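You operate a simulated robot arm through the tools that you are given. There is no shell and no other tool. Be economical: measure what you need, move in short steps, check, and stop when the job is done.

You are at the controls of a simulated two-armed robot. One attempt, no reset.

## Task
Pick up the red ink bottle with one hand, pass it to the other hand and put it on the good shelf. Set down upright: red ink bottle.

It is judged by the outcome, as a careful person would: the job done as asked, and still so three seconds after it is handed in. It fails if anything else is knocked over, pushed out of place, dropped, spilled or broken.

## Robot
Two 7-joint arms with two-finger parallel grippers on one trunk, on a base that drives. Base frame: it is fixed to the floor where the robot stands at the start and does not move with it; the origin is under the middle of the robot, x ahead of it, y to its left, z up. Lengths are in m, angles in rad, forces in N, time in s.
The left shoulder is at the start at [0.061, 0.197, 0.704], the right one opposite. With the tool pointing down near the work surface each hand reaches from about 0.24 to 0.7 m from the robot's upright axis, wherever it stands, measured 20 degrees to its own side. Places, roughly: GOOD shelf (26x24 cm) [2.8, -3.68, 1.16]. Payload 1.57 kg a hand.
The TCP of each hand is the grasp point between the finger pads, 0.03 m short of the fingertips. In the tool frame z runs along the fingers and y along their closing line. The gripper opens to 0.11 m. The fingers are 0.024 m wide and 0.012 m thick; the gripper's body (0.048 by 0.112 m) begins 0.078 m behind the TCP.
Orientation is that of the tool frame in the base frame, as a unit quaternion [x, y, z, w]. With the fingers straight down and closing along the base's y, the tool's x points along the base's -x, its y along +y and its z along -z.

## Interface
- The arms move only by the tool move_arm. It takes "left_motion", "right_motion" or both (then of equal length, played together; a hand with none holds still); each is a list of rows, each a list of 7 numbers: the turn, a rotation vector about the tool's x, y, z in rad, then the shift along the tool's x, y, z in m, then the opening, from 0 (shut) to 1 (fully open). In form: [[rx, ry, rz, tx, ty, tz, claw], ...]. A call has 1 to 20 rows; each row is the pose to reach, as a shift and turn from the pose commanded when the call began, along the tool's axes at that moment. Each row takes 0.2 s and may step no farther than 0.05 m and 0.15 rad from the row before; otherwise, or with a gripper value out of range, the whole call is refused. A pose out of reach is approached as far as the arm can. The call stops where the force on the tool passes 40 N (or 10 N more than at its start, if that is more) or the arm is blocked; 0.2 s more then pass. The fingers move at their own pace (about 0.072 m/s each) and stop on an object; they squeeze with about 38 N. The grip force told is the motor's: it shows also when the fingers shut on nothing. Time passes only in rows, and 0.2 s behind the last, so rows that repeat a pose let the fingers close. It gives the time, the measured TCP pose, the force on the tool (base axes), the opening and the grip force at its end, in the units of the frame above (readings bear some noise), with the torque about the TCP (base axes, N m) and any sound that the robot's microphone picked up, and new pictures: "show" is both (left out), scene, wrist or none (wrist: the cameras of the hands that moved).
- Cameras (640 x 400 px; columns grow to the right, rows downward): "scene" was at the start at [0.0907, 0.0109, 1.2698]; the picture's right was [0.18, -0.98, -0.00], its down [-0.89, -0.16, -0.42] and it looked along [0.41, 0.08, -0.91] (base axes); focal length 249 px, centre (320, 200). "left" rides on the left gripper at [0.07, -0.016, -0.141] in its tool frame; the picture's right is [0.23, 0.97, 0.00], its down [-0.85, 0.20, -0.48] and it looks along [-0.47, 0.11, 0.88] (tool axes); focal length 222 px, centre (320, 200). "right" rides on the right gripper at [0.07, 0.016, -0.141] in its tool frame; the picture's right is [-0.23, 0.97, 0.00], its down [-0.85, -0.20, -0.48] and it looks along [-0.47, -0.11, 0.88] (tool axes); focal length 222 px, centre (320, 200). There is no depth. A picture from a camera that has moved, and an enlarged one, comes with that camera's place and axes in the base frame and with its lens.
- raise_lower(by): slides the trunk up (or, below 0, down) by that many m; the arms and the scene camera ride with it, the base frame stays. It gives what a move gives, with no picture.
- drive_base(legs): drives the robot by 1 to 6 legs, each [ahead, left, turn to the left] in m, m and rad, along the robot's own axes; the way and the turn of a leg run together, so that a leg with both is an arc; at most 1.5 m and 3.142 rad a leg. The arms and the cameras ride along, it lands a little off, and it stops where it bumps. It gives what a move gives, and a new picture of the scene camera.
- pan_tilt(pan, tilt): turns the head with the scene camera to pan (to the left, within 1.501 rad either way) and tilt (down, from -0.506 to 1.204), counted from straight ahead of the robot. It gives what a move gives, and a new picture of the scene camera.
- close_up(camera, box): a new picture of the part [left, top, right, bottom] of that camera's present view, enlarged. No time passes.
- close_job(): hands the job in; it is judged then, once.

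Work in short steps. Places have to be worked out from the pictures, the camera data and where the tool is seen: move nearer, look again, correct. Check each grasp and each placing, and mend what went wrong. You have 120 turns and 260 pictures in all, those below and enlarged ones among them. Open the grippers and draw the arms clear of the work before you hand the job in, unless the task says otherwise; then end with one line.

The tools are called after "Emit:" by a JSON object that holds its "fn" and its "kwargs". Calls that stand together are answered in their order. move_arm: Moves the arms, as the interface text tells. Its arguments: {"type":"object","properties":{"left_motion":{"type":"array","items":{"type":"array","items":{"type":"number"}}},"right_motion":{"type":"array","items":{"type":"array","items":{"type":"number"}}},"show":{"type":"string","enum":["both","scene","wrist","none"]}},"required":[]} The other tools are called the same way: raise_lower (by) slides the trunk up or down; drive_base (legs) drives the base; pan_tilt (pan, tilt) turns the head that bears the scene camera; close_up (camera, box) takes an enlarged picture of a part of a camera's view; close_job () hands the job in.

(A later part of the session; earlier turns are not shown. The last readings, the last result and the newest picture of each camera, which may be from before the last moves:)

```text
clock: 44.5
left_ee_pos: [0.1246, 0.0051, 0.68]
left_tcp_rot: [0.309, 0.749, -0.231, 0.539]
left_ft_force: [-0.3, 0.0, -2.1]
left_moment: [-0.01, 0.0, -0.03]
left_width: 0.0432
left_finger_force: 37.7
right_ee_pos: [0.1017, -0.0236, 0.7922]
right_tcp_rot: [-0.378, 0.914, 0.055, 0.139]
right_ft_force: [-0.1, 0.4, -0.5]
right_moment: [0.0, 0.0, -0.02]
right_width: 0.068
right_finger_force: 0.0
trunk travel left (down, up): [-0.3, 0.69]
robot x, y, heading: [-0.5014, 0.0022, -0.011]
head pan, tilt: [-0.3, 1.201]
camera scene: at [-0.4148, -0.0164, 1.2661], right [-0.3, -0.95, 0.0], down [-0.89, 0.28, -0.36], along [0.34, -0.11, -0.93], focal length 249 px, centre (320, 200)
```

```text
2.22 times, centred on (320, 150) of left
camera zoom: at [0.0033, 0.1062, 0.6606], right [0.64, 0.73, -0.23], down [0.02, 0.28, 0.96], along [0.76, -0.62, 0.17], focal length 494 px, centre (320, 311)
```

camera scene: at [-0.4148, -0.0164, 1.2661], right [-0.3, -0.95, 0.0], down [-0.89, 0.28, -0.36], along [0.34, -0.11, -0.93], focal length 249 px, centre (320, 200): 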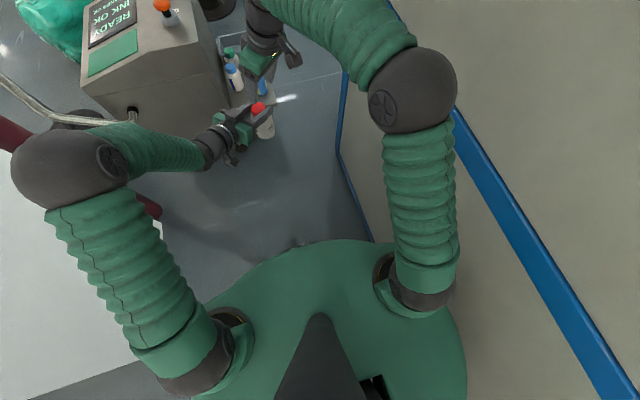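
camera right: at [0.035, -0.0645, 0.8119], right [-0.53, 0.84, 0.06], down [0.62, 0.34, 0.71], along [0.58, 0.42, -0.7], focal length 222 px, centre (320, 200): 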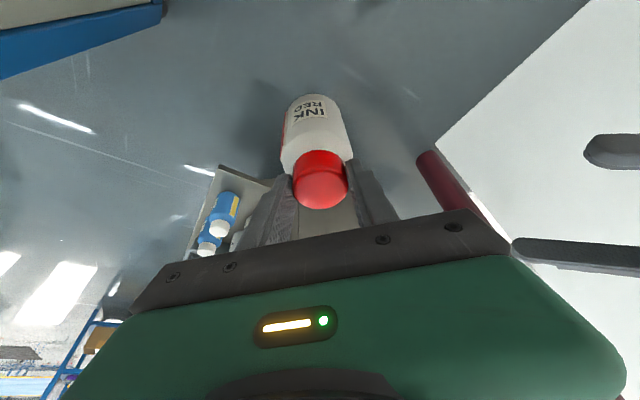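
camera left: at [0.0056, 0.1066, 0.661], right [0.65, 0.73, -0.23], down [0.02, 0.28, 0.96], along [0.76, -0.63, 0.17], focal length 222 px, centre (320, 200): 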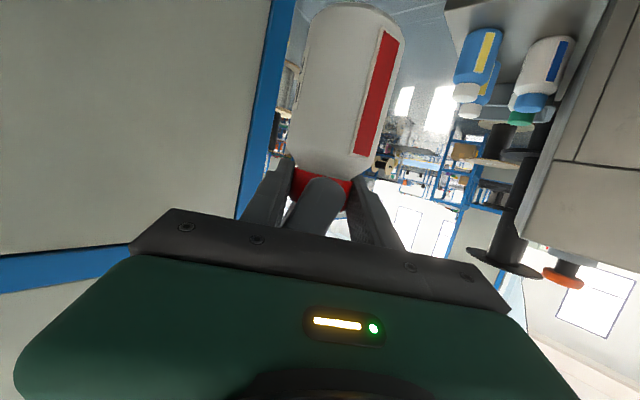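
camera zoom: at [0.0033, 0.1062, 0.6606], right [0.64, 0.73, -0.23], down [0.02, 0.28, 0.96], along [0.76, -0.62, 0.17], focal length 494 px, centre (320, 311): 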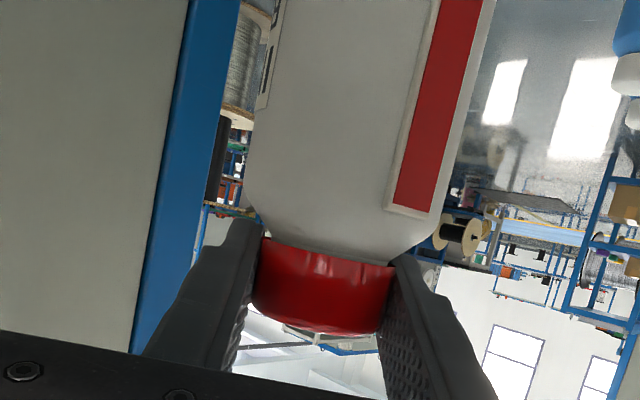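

Handover complete: the left hand carries the bottle by its cap (2.1 N). Next I draw the right hand in and survey both sides for the route.

Emit:
{"fn": "move_arm", "kwargs": {"right_motion": [[0, 0, 0, 0.03, 0.01, -0.01, 0.62], [0, 0, 0, 0.06, 0.02, -0.02, 0.62], [0, 0, 0, 0.09, 0.02, -0.02, 0.62], [0, 0, 0, 0.12, 0.02, -0.02, 0.62], [0, 0, 0, 0.15, 0.02, -0.02, 0.62]], "show": "none"}}

Emit:
{"fn": "pan_tilt", "kwargs": {"pan": 1.5, "tilt": 0.5}}

Emit:
{"fn": "pan_tilt", "kwargs": {"pan": -1.5, "tilt": 0.6}}

```text
clock: 45.7
left_ee_pos: [0.1239, 0.0038, 0.6808]
left_tcp_rot: [0.312, 0.747, -0.234, 0.539]
left_ft_force: [-0.6, 0.0, -2.0]
left_moment: [-0.03, 0.0, -0.01]
left_width: 0.0429
left_finger_force: 38.2
right_ee_pos: [-0.019, -0.1155, 0.7651]
right_tcp_rot: [-0.379, 0.913, 0.056, 0.139]
right_ft_force: [-0.5, -0.6, 0.3]
right_moment: [0.01, -0.02, 0.0]
right_width: 0.0682
right_finger_force: 0.1
trunk travel left (down, up): [-0.3, 0.69]
robot x, y, heading: [-0.5004, 0.0033, 0.0]
head pan, tilt: [-0.3, 1.201]
```

```text
clock: 47.5
left_ee_pos: [0.1229, 0.0039, 0.6822]
left_tcp_rot: [0.311, 0.747, -0.233, 0.54]
left_ft_force: [0.2, -0.4, -2.2]
left_moment: [0.0, 0.01, -0.01]
left_width: 0.043
left_finger_force: 38.5
right_ee_pos: [-0.0178, -0.1148, 0.7654]
right_tcp_rot: [-0.379, 0.913, 0.056, 0.14]
right_ft_force: [-0.7, 0.2, 0.7]
right_moment: [0.0, 0.01, 0.03]
right_width: 0.0682
right_finger_force: 0.0
trunk travel left (down, up): [-0.3, 0.69]
robot x, y, heading: [-0.5013, -0.0027, -0.004]
head pan, tilt: [1.499, 0.499]
camera scene: at [-0.4616, 0.0907, 1.3199], right [1.0, -0.07, 0.0], down [-0.04, -0.48, -0.88], along [0.06, 0.88, -0.48], focal length 249 px, centre (320, 200)
```

scene: 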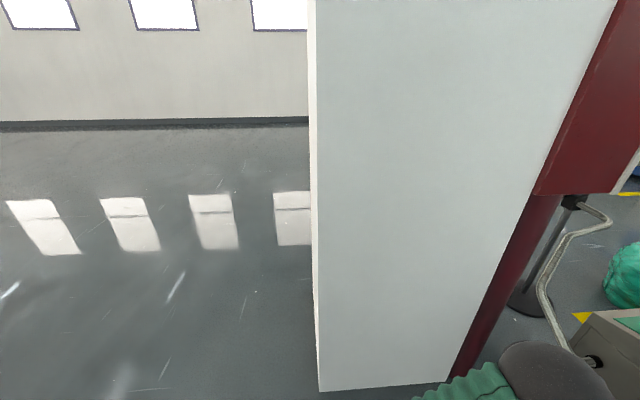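

```text
clock: 50.1
left_ee_pos: [0.1227, 0.0039, 0.6817]
left_tcp_rot: [0.311, 0.747, -0.233, 0.539]
left_ft_force: [-0.8, -0.3, -1.8]
left_moment: [0.03, -0.03, 0.03]
left_width: 0.043
left_finger_force: 38.0
right_ee_pos: [-0.0183, -0.115, 0.7649]
right_tcp_rot: [-0.379, 0.913, 0.056, 0.139]
right_ft_force: [-0.1, 0.9, 0.4]
right_moment: [0.0, -0.01, -0.03]
right_width: 0.068
right_finger_force: 0.0
trunk travel left (down, up): [-0.3, 0.69]
robot x, y, heading: [-0.5004, 0.0026, 0.001]
head pan, tilt: [-1.499, 0.6]
camera scene: at [-0.4622, -0.0883, 1.3109], right [-1.0, -0.07, 0.0], down [-0.04, 0.56, -0.82], along [0.06, -0.82, -0.57], focal length 249 px, centre (320, 200)
```

scene: 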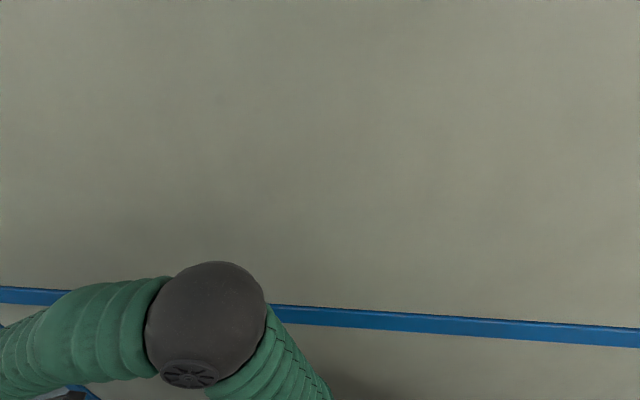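

Left-rear floor is clear. I shift left 0.2 m away from the cabinet wall, then turn a bit left to be able to see behind.

Emit:
{"fn": "drive_base", "kwargs": {"legs": [[0, 0.2, 0], [0, 0, 0.6]]}}

Emit:
{"fn": "pan_tilt", "kwargs": {"pan": 1.5, "tilt": 0.5}}

```text
clock: 53.4
left_ee_pos: [0.0095, 0.5557, 0.6816]
left_tcp_rot: [0.073, 0.806, -0.061, 0.585]
left_ft_force: [-0.2, -0.1, -2.0]
left_moment: [0.05, -0.02, 0.02]
left_width: 0.043
left_finger_force: 38.4
right_ee_pos: [-0.0385, 0.3775, 0.7651]
right_tcp_rot: [-0.634, 0.758, 0.096, 0.116]
right_ft_force: [0.7, -0.7, 0.2]
right_moment: [0.0, -0.02, 0.01]
right_width: 0.0683
right_finger_force: 0.0
trunk travel left (down, up): [-0.3, 0.69]
robot x, y, heading: [-0.5015, 0.1954, 0.605]
head pan, tilt: [-1.499, 0.6]
camera scene: at [-0.4187, 0.1457, 1.3109], right [-0.78, -0.63, 0.0], down [-0.36, 0.44, -0.83], along [0.52, -0.64, -0.56], focal length 249 px, centre (320, 200)
```

scene: 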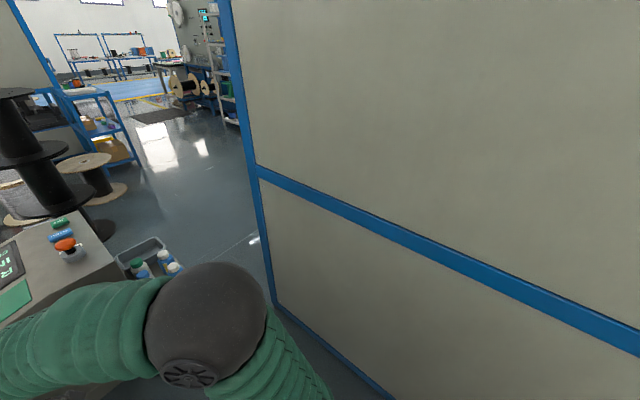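

```text
clock: 56.0
left_ee_pos: [0.0088, 0.555, 0.6812]
left_tcp_rot: [0.073, 0.806, -0.061, 0.584]
left_ft_force: [0.6, -0.5, -2.0]
left_moment: [-0.04, 0.04, 0.03]
left_width: 0.0427
left_finger_force: 37.9
right_ee_pos: [-0.0395, 0.3768, 0.7655]
right_tcp_rot: [-0.635, 0.758, 0.096, 0.117]
right_ft_force: [-0.3, -0.7, -0.5]
right_moment: [0.01, 0.0, 0.02]
right_width: 0.0682
right_finger_force: 0.1
trunk travel left (down, up): [-0.3, 0.69]
robot x, y, heading: [-0.5004, 0.1959, 0.606]
head pan, tilt: [1.499, 0.499]
camera scene: at [-0.5203, 0.2927, 1.32], right [0.86, 0.51, 0.0], down [0.24, -0.41, -0.88], along [-0.45, 0.75, -0.48], focal length 249 px, centre (320, 200)
```

scene: 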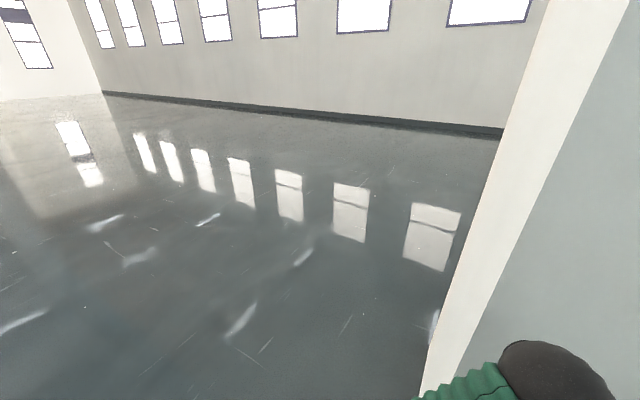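

Behind is a wide empty floor. I strafe straight back 1.5 m in the world −x direction past the cabinet's rear corner (x≈−1.36).

Emit:
{"fn": "drive_base", "kwargs": {"legs": [[-1.238, 0.847, 0]]}}

Emit:
{"fn": "pan_tilt", "kwargs": {"pan": -1.5, "tilt": 0.5}}

```text
refused: leg 1 is longer than a leg can be; nothing moved
```

```text
clock: 58.6
left_ee_pos: [0.0088, 0.555, 0.6815]
left_tcp_rot: [0.073, 0.806, -0.06, 0.584]
left_ft_force: [-0.3, 0.3, -2.1]
left_moment: [0.01, -0.04, 0.01]
left_width: 0.0429
left_finger_force: 37.9
right_ee_pos: [-0.0386, 0.3751, 0.7659]
right_tcp_rot: [-0.634, 0.758, 0.097, 0.117]
right_ft_force: [-0.5, -0.2, 0.3]
right_moment: [-0.01, -0.02, -0.01]
right_width: 0.0681
right_finger_force: 0.0
trunk travel left (down, up): [-0.3, 0.69]
robot x, y, heading: [-0.4993, 0.1931, 0.609]
head pan, tilt: [-1.499, 0.499]
camera scene: at [-0.4168, 0.1434, 1.32], right [-0.78, -0.63, 0.0], down [-0.3, 0.37, -0.88], along [0.55, -0.68, -0.48], focal length 249 px, centre (320, 200)
```

scene: 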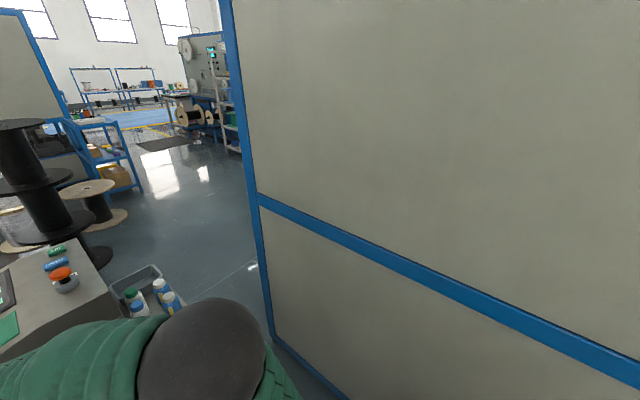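

Slightly over the limit; I split it into two legs.

Emit:
{"fn": "drive_base", "kwargs": {"legs": [[-0.62, 0.43, 0], [-0.62, 0.43, 0]]}}

```text
clock: 66.3
left_ee_pos: [-1.4984, 0.5467, 0.6827]
left_tcp_rot: [0.078, 0.806, -0.063, 0.584]
left_ft_force: [-0.9, -0.3, -2.4]
left_moment: [0.02, -0.02, 0.01]
left_width: 0.0429
left_finger_force: 37.7
right_ee_pos: [-1.5499, 0.3682, 0.766]
right_tcp_rot: [-0.63, 0.762, 0.095, 0.118]
right_ft_force: [-0.3, 0.5, 0.3]
right_moment: [0.0, 0.0, 0.02]
right_width: 0.068
right_finger_force: 0.1
trunk travel left (down, up): [-0.3, 0.69]
robot x, y, heading: [-2.0134, 0.1934, 0.591]
head pan, tilt: [-1.499, 0.499]
camera scene: at [-1.9293, 0.1392, 1.3199], right [-0.79, -0.62, 0.0], down [-0.3, 0.38, -0.88], along [0.54, -0.69, -0.48], focal length 249 px, centre (320, 200)
```

scene: 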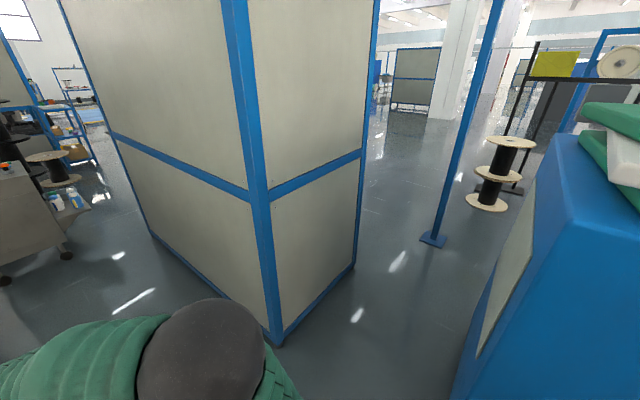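

I see the cabinet's rear corner (≈(−1.22,−0.37)), its far corner (≈(−1.26,−1.15)), a blue bench (right edge x≈−2.08) and a pole at ≈(−1.65,−1.8). I tuck the left arm for a shorter reach, then turn to face −y.

Emit:
{"fn": "move_arm", "kwargs": {"left_motion": [[0, 0, 0, 0.0066, 0.0077, -0.0364, 0.25], [0, 0, 0, 0.0132, 0.0153, -0.0728, 0.25], [0, 0, 0, 0.0198, 0.023, -0.1092, 0.25], [0, 0, 0, 0.0263, 0.0307, -0.1456, 0.25], [0, 0, 0, 0.0329, 0.0383, -0.182, 0.25], [0, 0, 0, 0.0395, 0.046, -0.2184, 0.25]], "show": "none"}}

Emit:
{"fn": "drive_base", "kwargs": {"legs": [[0, 0, -1.0], [0, 0, -1.16]]}}

Emit:
{"fn": "pan_tilt", "kwargs": {"pan": 0, "tilt": 0.5}}

```text
clock: 67.7
left_ee_pos: [-1.7059, 0.6356, 0.7114]
left_tcp_rot: [0.077, 0.805, -0.064, 0.585]
left_ft_force: [-1.1, -0.2, -2.5]
left_moment: [-0.02, -0.02, -0.01]
left_width: 0.0429
left_finger_force: 38.2
right_ee_pos: [-1.5514, 0.3677, 0.7666]
right_tcp_rot: [-0.63, 0.762, 0.095, 0.119]
right_ft_force: [0.9, 0.0, -0.7]
right_moment: [0.01, -0.01, -0.02]
right_width: 0.0683
right_finger_force: 0.0
trunk travel left (down, up): [-0.3, 0.69]
robot x, y, heading: [-2.0137, 0.1926, 0.59]
head pan, tilt: [-1.499, 0.499]
```

```text
clock: 73.6
left_ee_pos: [-1.8152, -0.3079, 0.7114]
left_tcp_rot: [0.747, 0.312, -0.545, 0.22]
left_ft_force: [-0.4, -1.2, -3.0]
left_moment: [0.0, 0.01, -0.02]
left_width: 0.0426
left_finger_force: 37.8
right_ee_pos: [-2.1229, -0.2879, 0.7671]
right_tcp_rot: [0.375, 0.915, -0.06, 0.138]
right_ft_force: [0.4, 0.5, 0.2]
right_moment: [0.0, 0.02, -0.01]
right_width: 0.068
right_finger_force: 0.1
trunk travel left (down, up): [-0.3, 0.69]
robot x, y, heading: [-2.0123, 0.1897, -1.562]
head pan, tilt: [-1.499, 0.499]
camera scene: at [-2.1029, 0.1534, 1.3201], right [-0.08, 1.0, 0.0], down [0.48, 0.04, -0.88], along [-0.88, -0.07, -0.48], focal length 249 px, centre (320, 200)
```

scene: 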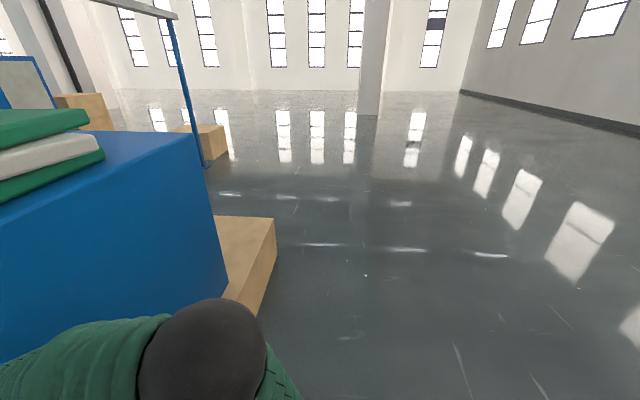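

```text
clock: 75.2
left_ee_pos: [-1.8161, -0.3068, 0.7114]
left_tcp_rot: [0.746, 0.311, -0.546, 0.22]
left_ft_force: [0.8, 0.0, -2.3]
left_moment: [0.01, 0.0, 0.04]
left_width: 0.043
left_finger_force: 37.9
right_ee_pos: [-2.1228, -0.2873, 0.7671]
right_tcp_rot: [0.375, 0.915, -0.06, 0.139]
right_ft_force: [-0.2, -0.1, -0.1]
right_moment: [0.0, 0.01, 0.01]
right_width: 0.0684
right_finger_force: 0.1
trunk travel left (down, up): [-0.3, 0.69]
robot x, y, heading: [-2.0127, 0.1927, -1.563]
head pan, tilt: [0.0, 0.499]
camera scene: at [-2.0115, 0.0695, 1.3198], right [-1.0, -0.01, 0.0], down [0.0, 0.48, -0.88], along [0.0, -0.88, -0.48], focal length 249 px, centre (320, 200)
```

scene: 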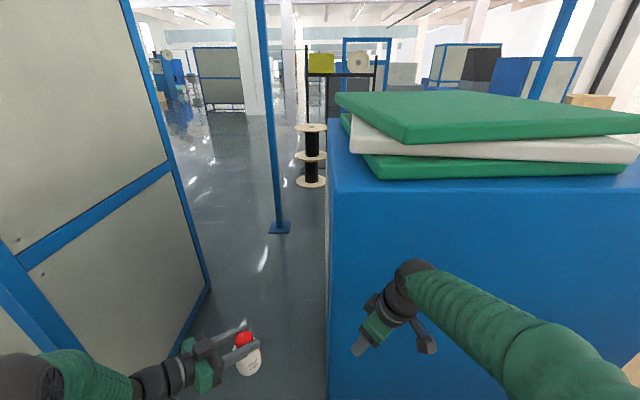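

The gap between cabinet and bench is ~0.79 m, so both elbows must come in. I set the left hand straight forward (narrow pose) and return the right hand to its starting tool-down pose.

Emit:
{"fn": "move_arm", "kwargs": {"left_motion": [[-0.107, -0.002, -0.035, -0.003, 0.009, 0.02, 0.25], [-0.213, -0.003, -0.07, -0.007, 0.017, 0.04, 0.25], [-0.32, -0.005, -0.105, -0.01, 0.026, 0.06, 0.25], [-0.426, -0.006, -0.14, -0.013, 0.034, 0.07, 0.25], [-0.533, -0.008, -0.175, -0.016, 0.043, 0.08, 0.25], [-0.64, -0.009, -0.21, -0.02, 0.051, 0.0896, 0.25], [-0.746, -0.011, -0.245, -0.02, 0.051, 0.0896, 0.25]], "right_motion": [[0.017, 0.041, 0.111, 0.022, 0.008, 0.015, 0.62], [0.034, 0.081, 0.222, 0.043, 0.016, 0.03, 0.62], [0.051, 0.122, 0.333, 0.065, 0.024, 0.046, 0.62], [0.067, 0.162, 0.444, 0.086, 0.032, 0.061, 0.62], [0.084, 0.203, 0.555, 0.108, 0.04, 0.076, 0.62], [0.101, 0.243, 0.666, 0.13, 0.048, 0.092, 0.62], [0.118, 0.284, 0.777, 0.151, 0.056, 0.107, 0.62]], "show": "scene"}}

Emit:
{"fn": "pan_tilt", "kwargs": {"pan": 0, "tilt": 1.0}}

```text
clock: 76.8
left_ee_pos: [-1.8457, -0.4073, 0.7021]
left_tcp_rot: [0.57, 0.574, -0.42, 0.411]
left_ft_force: [0.3, 0.0, -2.2]
left_moment: [0.01, -0.02, 0.0]
left_width: 0.0429
left_finger_force: 38.1
right_ee_pos: [-2.1657, -0.1673, 0.6183]
right_tcp_rot: [0.704, 0.71, -0.002, 0.002]
right_ft_force: [-0.5, -0.3, -0.9]
right_moment: [0.0, 0.02, 0.02]
right_width: 0.0681
right_finger_force: 0.1
trunk travel left (down, up): [-0.3, 0.69]
robot x, y, heading: [-2.0144, 0.1947, -1.563]
head pan, tilt: [0.0, 0.499]
camera scene: at [-2.0131, 0.0691, 1.3198], right [-1.0, -0.01, 0.0], down [0.0, 0.48, -0.88], along [0.01, -0.88, -0.48], focal length 249 px, centre (320, 200)
```

scene: 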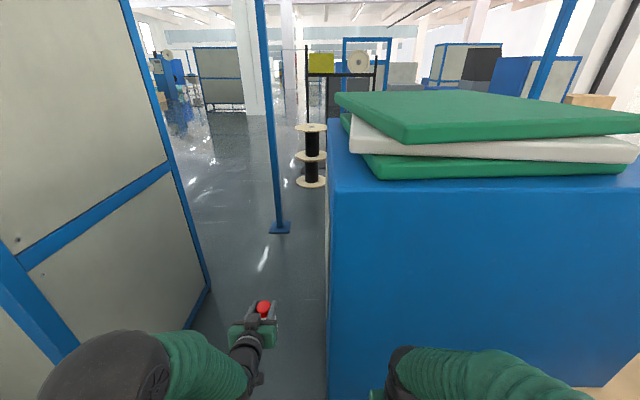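

```text
clock: 77.7
left_ee_pos: [-1.8443, -0.4061, 0.7021]
left_tcp_rot: [0.569, 0.573, -0.421, 0.412]
left_ft_force: [0.0, 0.2, -2.8]
left_moment: [0.02, 0.02, 0.01]
left_width: 0.0429
left_finger_force: 38.5
right_ee_pos: [-2.166, -0.1691, 0.6188]
right_tcp_rot: [0.704, 0.711, -0.004, 0.003]
right_ft_force: [-0.2, 0.0, 1.0]
right_moment: [-0.02, 0.01, 0.06]
right_width: 0.0685
right_finger_force: 0.0
trunk travel left (down, up): [-0.3, 0.69]
robot x, y, heading: [-2.0129, 0.194, -1.561]
head pan, tilt: [0.0, 1.0]
camera scene: at [-2.0124, 0.0907, 1.2788], right [-1.0, -0.01, 0.0], down [-0.01, 0.84, -0.54], along [0.0, -0.54, -0.84], focal length 249 px, centre (320, 200)
```

scene: 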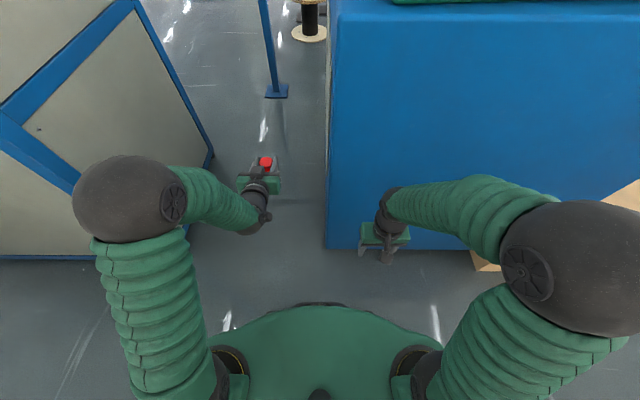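

Elbows now reach only ≈0.26 m to each side. Gap runs from x≈−2.05 to ≈−1.28; I strafe left so as to be centred at x≈−1.66.

Emit:
{"fn": "drive_base", "kwargs": {"legs": [[0, 0.35, -0.01]]}}

```text
clock: 80.0
left_ee_pos: [-1.4962, -0.4073, 0.7024]
left_tcp_rot: [0.572, 0.571, -0.422, 0.411]
left_ft_force: [-1.1, 0.2, -2.9]
left_moment: [0.03, -0.01, 0.02]
left_width: 0.0428
left_finger_force: 38.0
right_ee_pos: [-1.8154, -0.1655, 0.6194]
right_tcp_rot: [0.705, 0.709, -0.002, 0.003]
right_ft_force: [-0.2, -0.3, 0.6]
right_moment: [-0.01, -0.02, -0.02]
right_width: 0.068
right_finger_force: 0.0
trunk travel left (down, up): [-0.3, 0.69]
robot x, y, heading: [-1.6573, 0.1965, -1.567]
head pan, tilt: [0.0, 1.0]
camera scene: at [-1.6628, 0.0921, 1.2787], right [-1.0, 0.0, 0.0], down [0.0, 0.84, -0.54], along [0.0, -0.54, -0.84], focal length 249 px, centre (320, 200)
```

scene: 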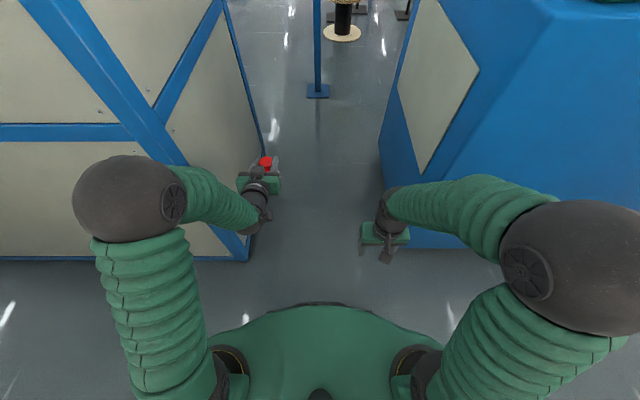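

Gap is x −2.10 … −1.29, pole at (−1.645,−1.84). I drive ahead 1.1 m centred at x≈−1.70 and look again before weaving left past the cabinet's far corner.

Emit:
{"fn": "drive_base", "kwargs": {"legs": [[0, -0.04, 0], [0.6, 0, 0], [0.5, 0, 0]]}}

Emit:
{"fn": "pan_tilt", "kwargs": {"pan": 0.7, "tilt": 0.6}}

```text
clock: 86.4
left_ee_pos: [-1.5268, -1.5074, 0.7013]
left_tcp_rot: [0.57, 0.573, -0.421, 0.411]
left_ft_force: [0.5, -0.3, -3.1]
left_moment: [0.01, 0.02, -0.01]
left_width: 0.0428
left_finger_force: 38.7
right_ee_pos: [-1.8468, -1.2673, 0.6189]
right_tcp_rot: [0.704, 0.71, -0.003, 0.002]
right_ft_force: [-1.6, -0.2, -0.2]
right_moment: [0.0, 0.05, 0.0]
right_width: 0.0683
right_finger_force: 0.0
trunk travel left (down, up): [-0.3, 0.69]
robot x, y, heading: [-1.6921, -0.9076, -1.569]
head pan, tilt: [0.0, 1.0]
camera scene: at [-1.6926, -1.0105, 1.2787], right [-1.0, -0.01, 0.0], down [0.0, 0.84, -0.54], along [0.0, -0.54, -0.84], focal length 249 px, centre (320, 200)
```

scene: 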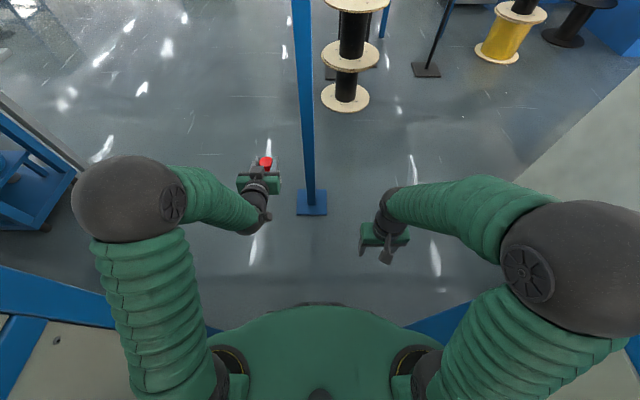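

```text
clock: 87.5
left_ee_pos: [-1.5257, -1.5058, 0.7032]
left_tcp_rot: [0.57, 0.573, -0.422, 0.411]
left_ft_force: [0.1, 0.1, -2.8]
left_moment: [0.02, 0.0, -0.03]
left_width: 0.0432
left_finger_force: 37.7
right_ee_pos: [-1.8459, -1.2676, 0.6203]
right_tcp_rot: [0.704, 0.71, -0.003, 0.004]
right_ft_force: [-0.7, 0.8, 0.3]
right_moment: [-0.02, 0.02, -0.02]
right_width: 0.0685
right_finger_force: 0.1
trunk travel left (down, up): [-0.3, 0.69]
robot x, y, heading: [-1.6909, -0.9118, -1.565]
head pan, tilt: [0.7, 0.6]
camera scene: at [-1.6356, -1.0074, 1.3107], right [-0.76, -0.65, 0.0], down [-0.37, 0.43, -0.82], along [0.53, -0.63, -0.57], focal length 249 px, centre (320, 200)
```

scene: 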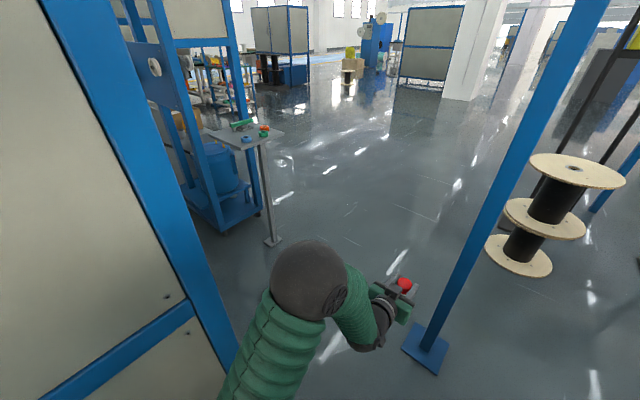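

Beyond lie a cart and a small table stand at ≈(−0.48,−1.82) to avoid. I weave: ahead 0.19, turn left in stages, passing midway between the cabinet's corner and the pole.

Emit:
{"fn": "drive_base", "kwargs": {"legs": [[0.19, 0, 0], [0, 0, 0.26], [0.2, -0.02, 0], [0, 0, 0.43], [0.2, 0.04, 0]]}}

Emit:
{"fn": "pan_tilt", "kwargs": {"pan": 0.0, "tilt": 0.6}}

```text
clock: 93.6
left_ee_pos: [-0.9893, -1.7884, 0.7028]
left_tcp_rot: [0.344, 0.731, -0.258, 0.529]
left_ft_force: [-0.2, -0.6, -2.9]
left_moment: [-0.01, 0.0, 0.01]
left_width: 0.0429
left_finger_force: 37.6
right_ee_pos: [-1.3886, -1.8056, 0.618]
right_tcp_rot: [0.424, 0.906, -0.002, 0.003]
right_ft_force: [0.1, -0.6, -0.7]
right_moment: [0.0, -0.03, -0.04]
right_width: 0.0682
right_finger_force: 0.0
trunk travel left (down, up): [-0.3, 0.69]
robot x, y, heading: [-1.4984, -1.4269, -0.877]
head pan, tilt: [0.7, 0.6]
camera scene: at [-1.3911, -1.4715, 1.3107], right [-0.18, -0.98, 0.0], down [-0.56, 0.1, -0.82], along [0.81, -0.15, -0.57], focal length 249 px, centre (320, 200)
```

scene: 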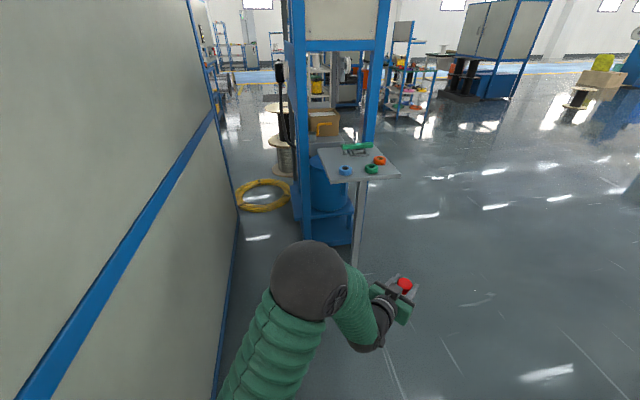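

```text
clock: 94.7
left_ee_pos: [-0.991, -1.7852, 0.7048]
left_tcp_rot: [0.343, 0.732, -0.258, 0.529]
left_ft_force: [0.1, -0.7, -2.0]
left_moment: [0.01, 0.0, -0.02]
left_width: 0.0429
left_finger_force: 37.8
right_ee_pos: [-1.3903, -1.8038, 0.6194]
right_tcp_rot: [0.424, 0.906, -0.003, 0.004]
right_ft_force: [-0.5, -0.5, 0.5]
right_moment: [-0.03, 0.04, 0.0]
right_width: 0.0684
right_finger_force: 0.1
trunk travel left (down, up): [-0.3, 0.69]
robot x, y, heading: [-1.5014, -1.4301, -0.881]
head pan, tilt: [0.0, 0.6]
camera scene: at [-1.4217, -1.522, 1.3107], right [-0.77, -0.64, 0.0], down [-0.36, 0.44, -0.82], along [0.53, -0.63, -0.57], focal length 249 px, centre (320, 200)
```

scene: 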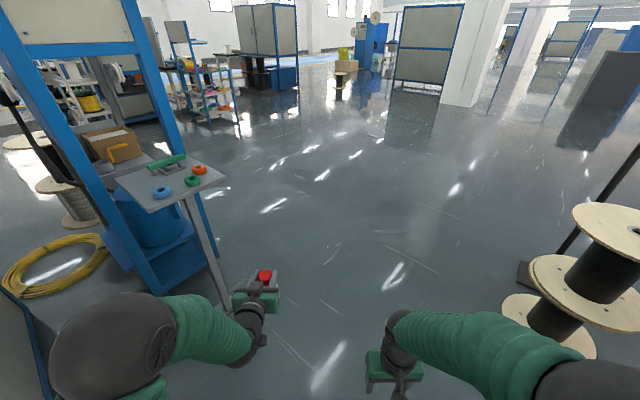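

The unit seen at upper left-centre (≈column 190) matches the good shelf's place. I steer between pole and table stand: a little ahead-left, turn right, then ahead 0.9 m.

Emit:
{"fn": "drive_base", "kwargs": {"legs": [[0.2, 0.08, 0], [0, 0, -0.4], [0.9, 0, 0]]}}

Emit:
{"fn": "close_up", "kwargs": {"camera": "scene", "box": [0, 0, 200, 125]}}

```text
clock: 101.9
left_ee_pos: [-0.7051, -2.9127, 0.7026]
left_tcp_rot: [0.477, 0.652, -0.355, 0.47]
left_ft_force: [-0.5, -0.6, -2.5]
left_moment: [0.02, 0.01, -0.01]
left_width: 0.0428
left_finger_force: 38.4
right_ee_pos: [-1.0818, -2.7812, 0.6199]
right_tcp_rot: [0.589, 0.808, -0.002, 0.003]
right_ft_force: [0.0, 0.2, -0.1]
right_moment: [0.01, -0.02, 0.01]
right_width: 0.0681
right_finger_force: 0.0
trunk travel left (down, up): [-0.3, 0.69]
robot x, y, heading: [-1.0434, -2.3905, -1.267]
head pan, tilt: [0.0, 0.6]
camera scene: at [-1.0054, -2.5072, 1.3107], right [-0.95, -0.3, 0.0], down [-0.17, 0.54, -0.82], along [0.25, -0.79, -0.57], focal length 249 px, centre (320, 200)
```

scene: 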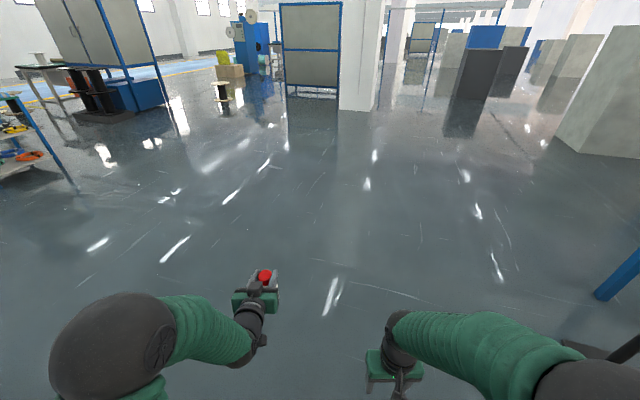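

```text
3.20 times, centred on (100, 62) of scene
camera zoom: at [-1.0054, -2.5072, 1.3107], right [-0.95, -0.3, 0.0], down [-0.17, 0.54, -0.82], along [0.25, -0.79, -0.57], focal length 798 px, centre (1024, 640)
```

zoom: 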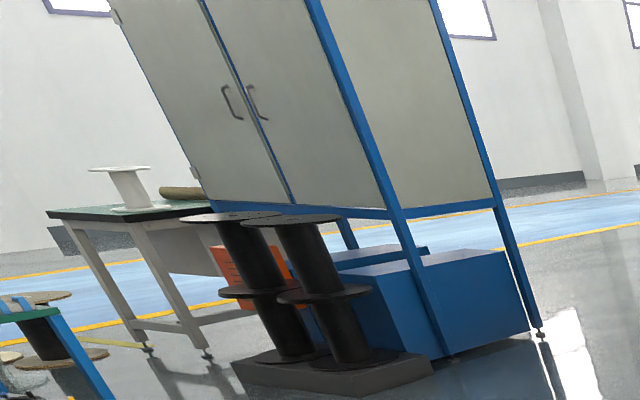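

Open floor now. I turn left to face the good shelf and look level.

Emit:
{"fn": "drive_base", "kwargs": {"legs": [[0, 0, 0.9]]}}

Emit:
{"fn": "pan_tilt", "kwargs": {"pan": 0, "tilt": 0.25}}

Emit:
{"fn": "close_up", "kwargs": {"camera": "scene", "box": [220, 70, 420, 195]}}

```text
clock: 104.6
left_ee_pos: [-0.4243, -2.4509, 0.7036]
left_tcp_rot: [0.144, 0.794, -0.114, 0.579]
left_ft_force: [0.5, 0.3, -2.2]
left_moment: [0.01, 0.02, -0.05]
left_width: 0.0427
left_finger_force: 37.8
right_ee_pos: [-0.7615, -2.664, 0.6209]
right_tcp_rot: [0.178, 0.984, -0.001, 0.005]
right_ft_force: [0.6, -0.1, -0.3]
right_moment: [-0.02, 0.0, -0.01]
right_width: 0.0685
right_finger_force: 0.0
trunk travel left (down, up): [-0.3, 0.69]
robot x, y, heading: [-1.041, -2.3942, -0.357]
head pan, tilt: [0.0, 0.6]
camera scene: at [-0.9289, -2.434, 1.3107], right [-0.35, -0.94, 0.0], down [-0.53, 0.2, -0.82], along [0.77, -0.29, -0.57], focal length 249 px, centre (320, 200)
```

scene: 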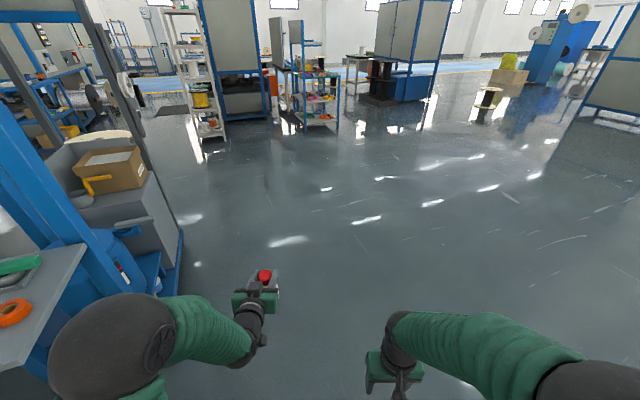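

```text
clock: 105.4
left_ee_pos: [-0.4244, -2.449, 0.7038]
left_tcp_rot: [0.146, 0.794, -0.115, 0.579]
left_ft_force: [-0.9, -0.1, -2.4]
left_moment: [-0.02, -0.03, -0.02]
left_width: 0.0429
left_finger_force: 38.0
right_ee_pos: [-0.7619, -2.6628, 0.6208]
right_tcp_rot: [0.178, 0.984, -0.002, 0.007]
right_ft_force: [0.0, -0.3, -0.3]
right_moment: [-0.01, 0.01, -0.04]
right_width: 0.0683
right_finger_force: 0.1
trunk travel left (down, up): [-0.3, 0.69]
robot x, y, heading: [-1.0431, -2.393, -0.363]
head pan, tilt: [0.0, 0.25]
camera scene: at [-0.9241, -2.4357, 1.3428], right [-0.35, -0.94, 0.0], down [-0.23, 0.09, -0.97], along [0.91, -0.34, -0.25], focal length 249 px, centre (320, 200)
```

scene: 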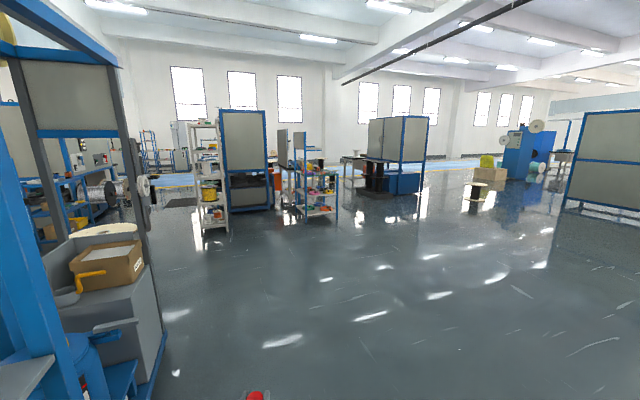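

```text
3.20 times, centred on (320, 132) of scene
camera zoom: at [-0.9241, -2.4357, 1.3428], right [-0.35, -0.94, 0.0], down [-0.23, 0.09, -0.97], along [0.91, -0.34, -0.25], focal length 798 px, centre (320, 416)
```

zoom: 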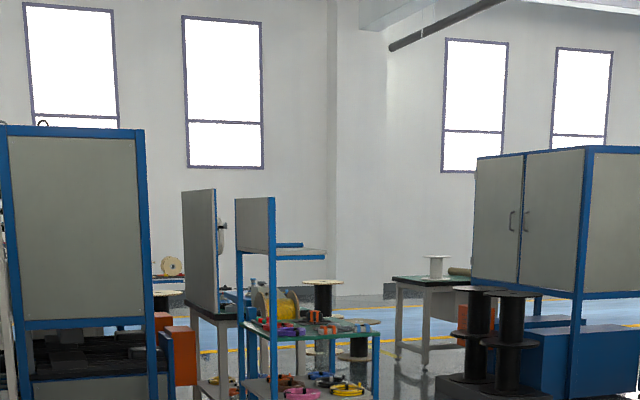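

The good shelf is the small upper plate of the blue open rack near image column 311. The floor is clear; I drive 2.1 m toward it and look.

Emit:
{"fn": "drive_base", "kwargs": {"legs": [[1.4, 0.0, 0.02], [0.7, 0, 0]]}}

Emit:
{"fn": "close_up", "kwargs": {"camera": "scene", "box": [200, 50, 440, 200]}}

```text
clock: 116.0
left_ee_pos: [1.5866, -3.1032, 0.7036]
left_tcp_rot: [0.122, 0.798, -0.098, 0.582]
left_ft_force: [-0.5, 0.6, -2.1]
left_moment: [-0.02, 0.02, 0.01]
left_width: 0.0428
left_finger_force: 37.3
right_ee_pos: [1.2617, -3.3367, 0.6206]
right_tcp_rot: [0.149, 0.989, -0.001, 0.005]
right_ft_force: [0.1, -0.3, 0.1]
right_moment: [0.0, -0.03, -0.01]
right_width: 0.0683
right_finger_force: 0.1
trunk travel left (down, up): [-0.3, 0.69]
robot x, y, heading: [0.9673, -3.0818, -0.298]
head pan, tilt: [0.0, 0.25]
camera scene: at [1.087, -3.1191, 1.3428], right [-0.3, -0.95, 0.0], down [-0.24, 0.07, -0.97], along [0.92, -0.29, -0.25], focal length 249 px, centre (320, 200)
```

scene: 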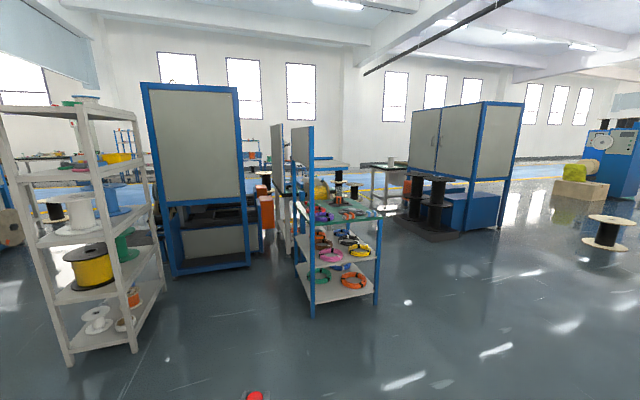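

```text
2.67 times, centred on (320, 125) of scene
camera zoom: at [1.087, -3.1191, 1.3428], right [-0.3, -0.95, 0.0], down [-0.24, 0.07, -0.97], along [0.92, -0.29, -0.25], focal length 665 px, centre (320, 400)
```

zoom: 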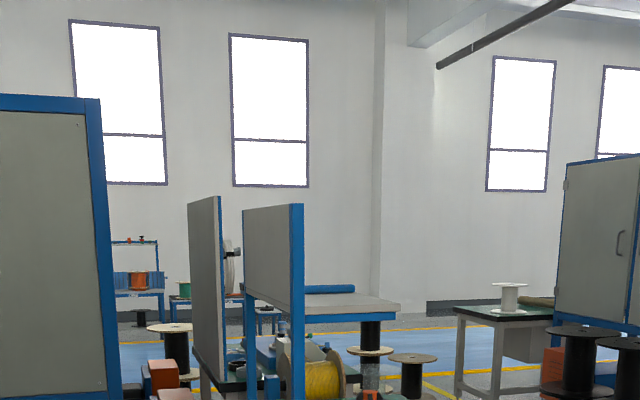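

The shelf plate is the upper plate of that rack, front edge facing −x with an upright panel on its left (y≈−3.55) and open above. I drive to about (1.7, −3.86) facing +x, then raise the trunk.

Emit:
{"fn": "drive_base", "kwargs": {"legs": [[0.93, -0.53, 0], [0, 0, 0.298]]}}

Emit:
{"fn": "raise_lower", "kwargs": {"by": 0.6}}

Emit:
{"fn": "pan_tilt", "kwargs": {"pan": 0.2, "tilt": 0.6}}

Emit:
{"fn": "close_up", "kwargs": {"camera": "scene", "box": [200, 80, 440, 240]}}

```text
clock: 122.5
left_ee_pos: [2.3035, -3.7189, 0.7048]
left_tcp_rot: [0.005, 0.807, -0.012, 0.59]
left_ft_force: [0.3, 0.9, -2.8]
left_moment: [-0.01, -0.03, 0.02]
left_width: 0.043
left_finger_force: 37.6
right_ee_pos: [2.0589, -4.0359, 0.62]
right_tcp_rot: [0.006, 1.0, -0.001, 0.006]
right_ft_force: [-0.4, 0.5, 0.4]
right_moment: [0.04, -0.01, 0.03]
right_width: 0.068
right_finger_force: 0.1
trunk travel left (down, up): [-0.3, 0.69]
robot x, y, heading: [1.7014, -3.8762, -0.014]
head pan, tilt: [0.0, 0.25]
camera scene: at [1.8284, -3.8767, 1.3429], right [-0.01, -1.0, 0.0], down [-0.25, 0.0, -0.97], along [0.97, -0.01, -0.25], focal length 249 px, centre (320, 200)
```

scene: 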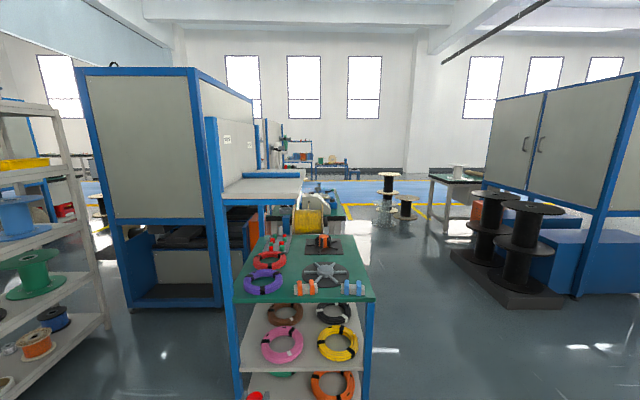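

```text
refused: 0.6 is not a number from -0.4 to 0.4
```

```text
clock: 123.3
left_ee_pos: [2.3018, -3.719, 0.706]
left_tcp_rot: [0.006, 0.807, -0.014, 0.59]
left_ft_force: [-0.2, 0.0, -2.1]
left_moment: [0.02, -0.02, 0.03]
left_width: 0.0427
left_finger_force: 37.9
right_ee_pos: [2.0574, -4.0365, 0.6217]
right_tcp_rot: [0.006, 1.0, 0.0, 0.006]
right_ft_force: [0.3, -0.4, 0.9]
right_moment: [0.0, 0.01, -0.01]
right_width: 0.0682
right_finger_force: 0.0
trunk travel left (down, up): [-0.3, 0.69]
robot x, y, heading: [1.6995, -3.8775, -0.016]
head pan, tilt: [0.201, 0.6]
camera scene: at [1.8218, -3.8586, 1.3108], right [0.19, -0.98, 0.0], down [-0.56, -0.1, -0.82], along [0.81, 0.15, -0.57], focal length 249 px, centre (320, 200)
```

scene: 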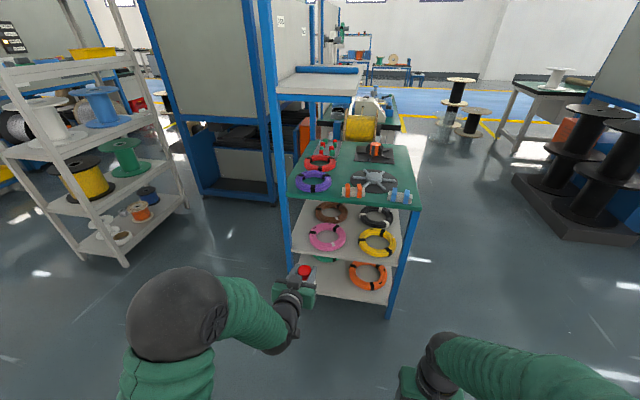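

```text
2.50 times, centred on (320, 160) of scene
camera zoom: at [1.8218, -3.8586, 1.3108], right [0.19, -0.98, 0.0], down [-0.56, -0.1, -0.82], along [0.81, 0.15, -0.57], focal length 623 px, centre (320, 300)
```

zoom: 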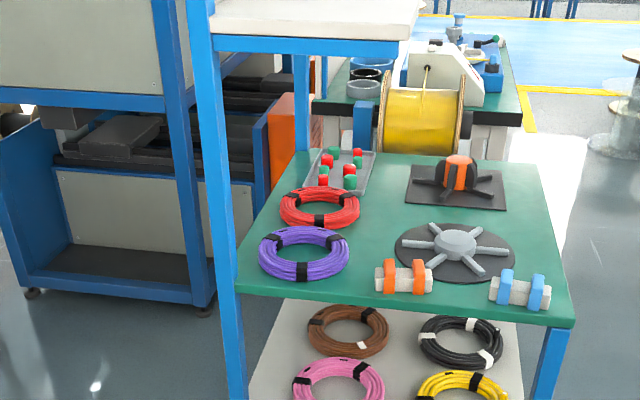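

The panel bears small labels. I raise the trunk in two steps and look at the shelf closely.

Emit:
{"fn": "raise_lower", "kwargs": {"by": 0.3}}

Emit:
{"fn": "raise_lower", "kwargs": {"by": 0.3}}

Emit:
{"fn": "pan_tilt", "kwargs": {"pan": 0.2, "tilt": 0.6}}

Emit:
{"fn": "close_up", "kwargs": {"camera": "scene", "box": [200, 50, 440, 230]}}

```text
clock: 126.3
left_ee_pos: [2.3021, -3.7202, 1.0044]
left_tcp_rot: [0.006, 0.807, -0.013, 0.591]
left_ft_force: [-1.0, -0.1, -3.0]
left_moment: [0.03, -0.03, 0.0]
left_width: 0.0428
left_finger_force: 38.0
right_ee_pos: [2.0569, -4.0357, 0.9223]
right_tcp_rot: [0.005, 1.0, -0.001, 0.007]
right_ft_force: [-0.8, 0.9, 0.4]
right_moment: [-0.01, 0.0, -0.04]
right_width: 0.0683
right_finger_force: 0.0
trunk travel left (down, up): [-0.6, 0.39]
robot x, y, heading: [1.7025, -3.8732, -0.014]
head pan, tilt: [0.201, 0.6]
```

```text
clock: 129.3
left_ee_pos: [2.303, -3.7193, 1.3057]
left_tcp_rot: [0.005, 0.807, -0.013, 0.59]
left_ft_force: [-0.1, -0.1, -2.9]
left_moment: [-0.03, 0.01, -0.01]
left_width: 0.0427
left_finger_force: 37.7
right_ee_pos: [2.0575, -4.0353, 1.2195]
right_tcp_rot: [0.005, 1.0, 0.0, 0.008]
right_ft_force: [-0.6, 0.1, 0.8]
right_moment: [0.01, 0.0, 0.01]
right_width: 0.0681
right_finger_force: 0.1
trunk travel left (down, up): [-0.9, 0.09]
robot x, y, heading: [1.7013, -3.8738, -0.012]
head pan, tilt: [0.201, 0.6]
```

```text
clock: 129.9
left_ee_pos: [2.3025, -3.7202, 1.3063]
left_tcp_rot: [0.005, 0.807, -0.012, 0.591]
left_ft_force: [0.2, -0.3, -2.6]
left_moment: [-0.01, 0.02, 0.01]
left_width: 0.0429
left_finger_force: 38.2
right_ee_pos: [2.0586, -4.0354, 1.2209]
right_tcp_rot: [0.006, 1.0, 0.0, 0.007]
right_ft_force: [0.5, -0.9, -0.3]
right_moment: [-0.02, 0.01, -0.04]
right_width: 0.0682
right_finger_force: 0.0
trunk travel left (down, up): [-0.9, 0.09]
robot x, y, heading: [1.702, -3.8738, -0.016]
head pan, tilt: [0.201, 0.6]
camera scene: at [1.823, -3.8585, 1.9107], right [0.19, -0.98, 0.0], down [-0.56, -0.11, -0.82], along [0.81, 0.15, -0.57], focal length 249 px, centre (320, 200)
```

scene: 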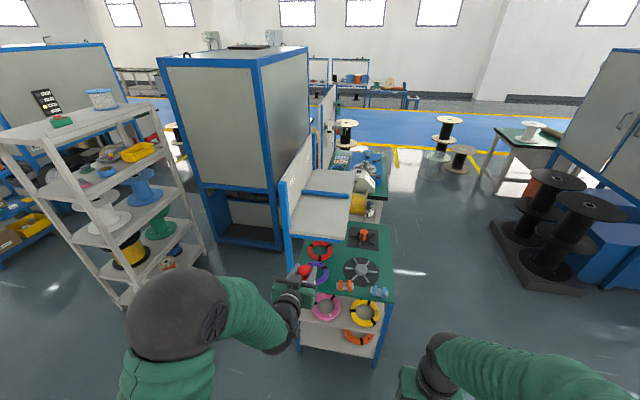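

```text
2.22 times, centred on (320, 140) of scene
camera zoom: at [1.823, -3.8585, 1.9107], right [0.19, -0.98, 0.0], down [-0.56, -0.11, -0.82], along [0.81, 0.15, -0.57], focal length 554 px, centre (320, 333)
```

zoom: 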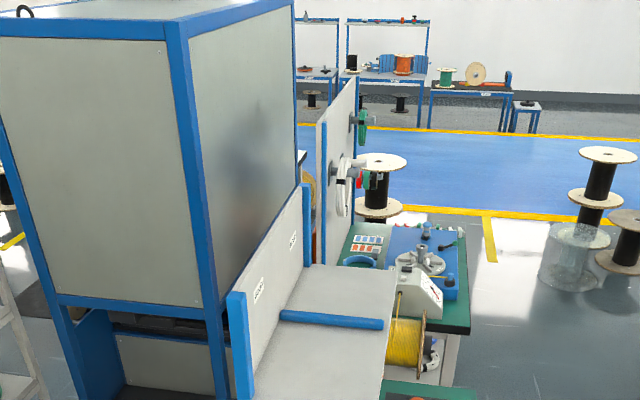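

The plate is split by a blue bar into two halves, each with a label. I read the labels.

Emit:
{"fn": "close_up", "kwargs": {"camera": "scene", "box": [285, 145, 335, 185]}}

Emit:
{"fn": "close_up", "kwargs": {"camera": "scene", "box": [270, 130, 390, 290]}}

Emit:
{"fn": "close_up", "kwargs": {"camera": "left", "box": [0, 0, 640, 400]}}

```text
10.00 times, centred on (310, 165) of scene
camera zoom: at [1.823, -3.8585, 1.9107], right [0.19, -0.98, 0.0], down [-0.56, -0.11, -0.82], along [0.81, 0.15, -0.57], focal length 2493 px, centre (420, 550)
```

zoom: 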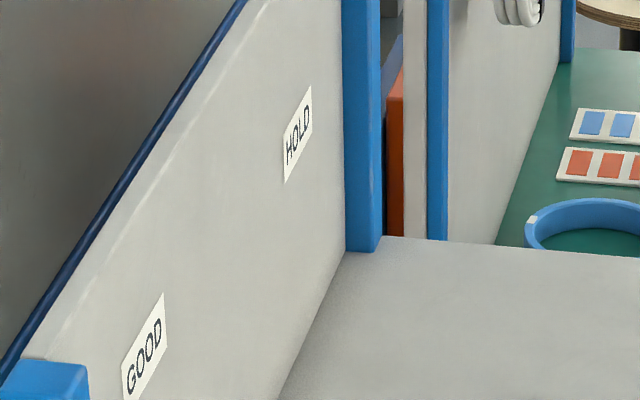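

```text
2.50 times, centred on (330, 210) of scene
camera zoom: at [1.823, -3.8585, 1.9107], right [0.19, -0.98, 0.0], down [-0.56, -0.11, -0.82], along [0.81, 0.15, -0.57], focal length 623 px, centre (295, 175)
```

zoom: 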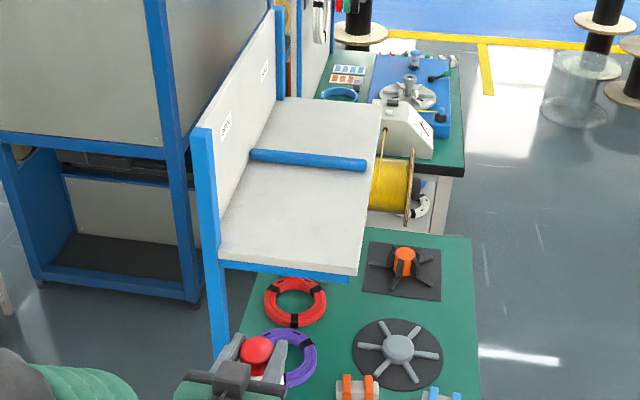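

```text
1.00 times, centred on (320, 200) of left (not enlarged: the box is as wide or as high as the picture)
camera zoom: at [2.1471, -3.7308, 1.2836], right [-0.05, 0.97, -0.23], down [-0.19, 0.22, 0.96], along [0.98, 0.09, 0.18], focal length 222 px, centre (320, 200)
```

zoom: 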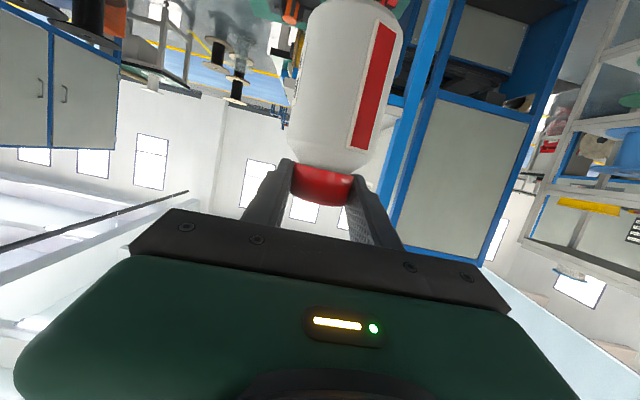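

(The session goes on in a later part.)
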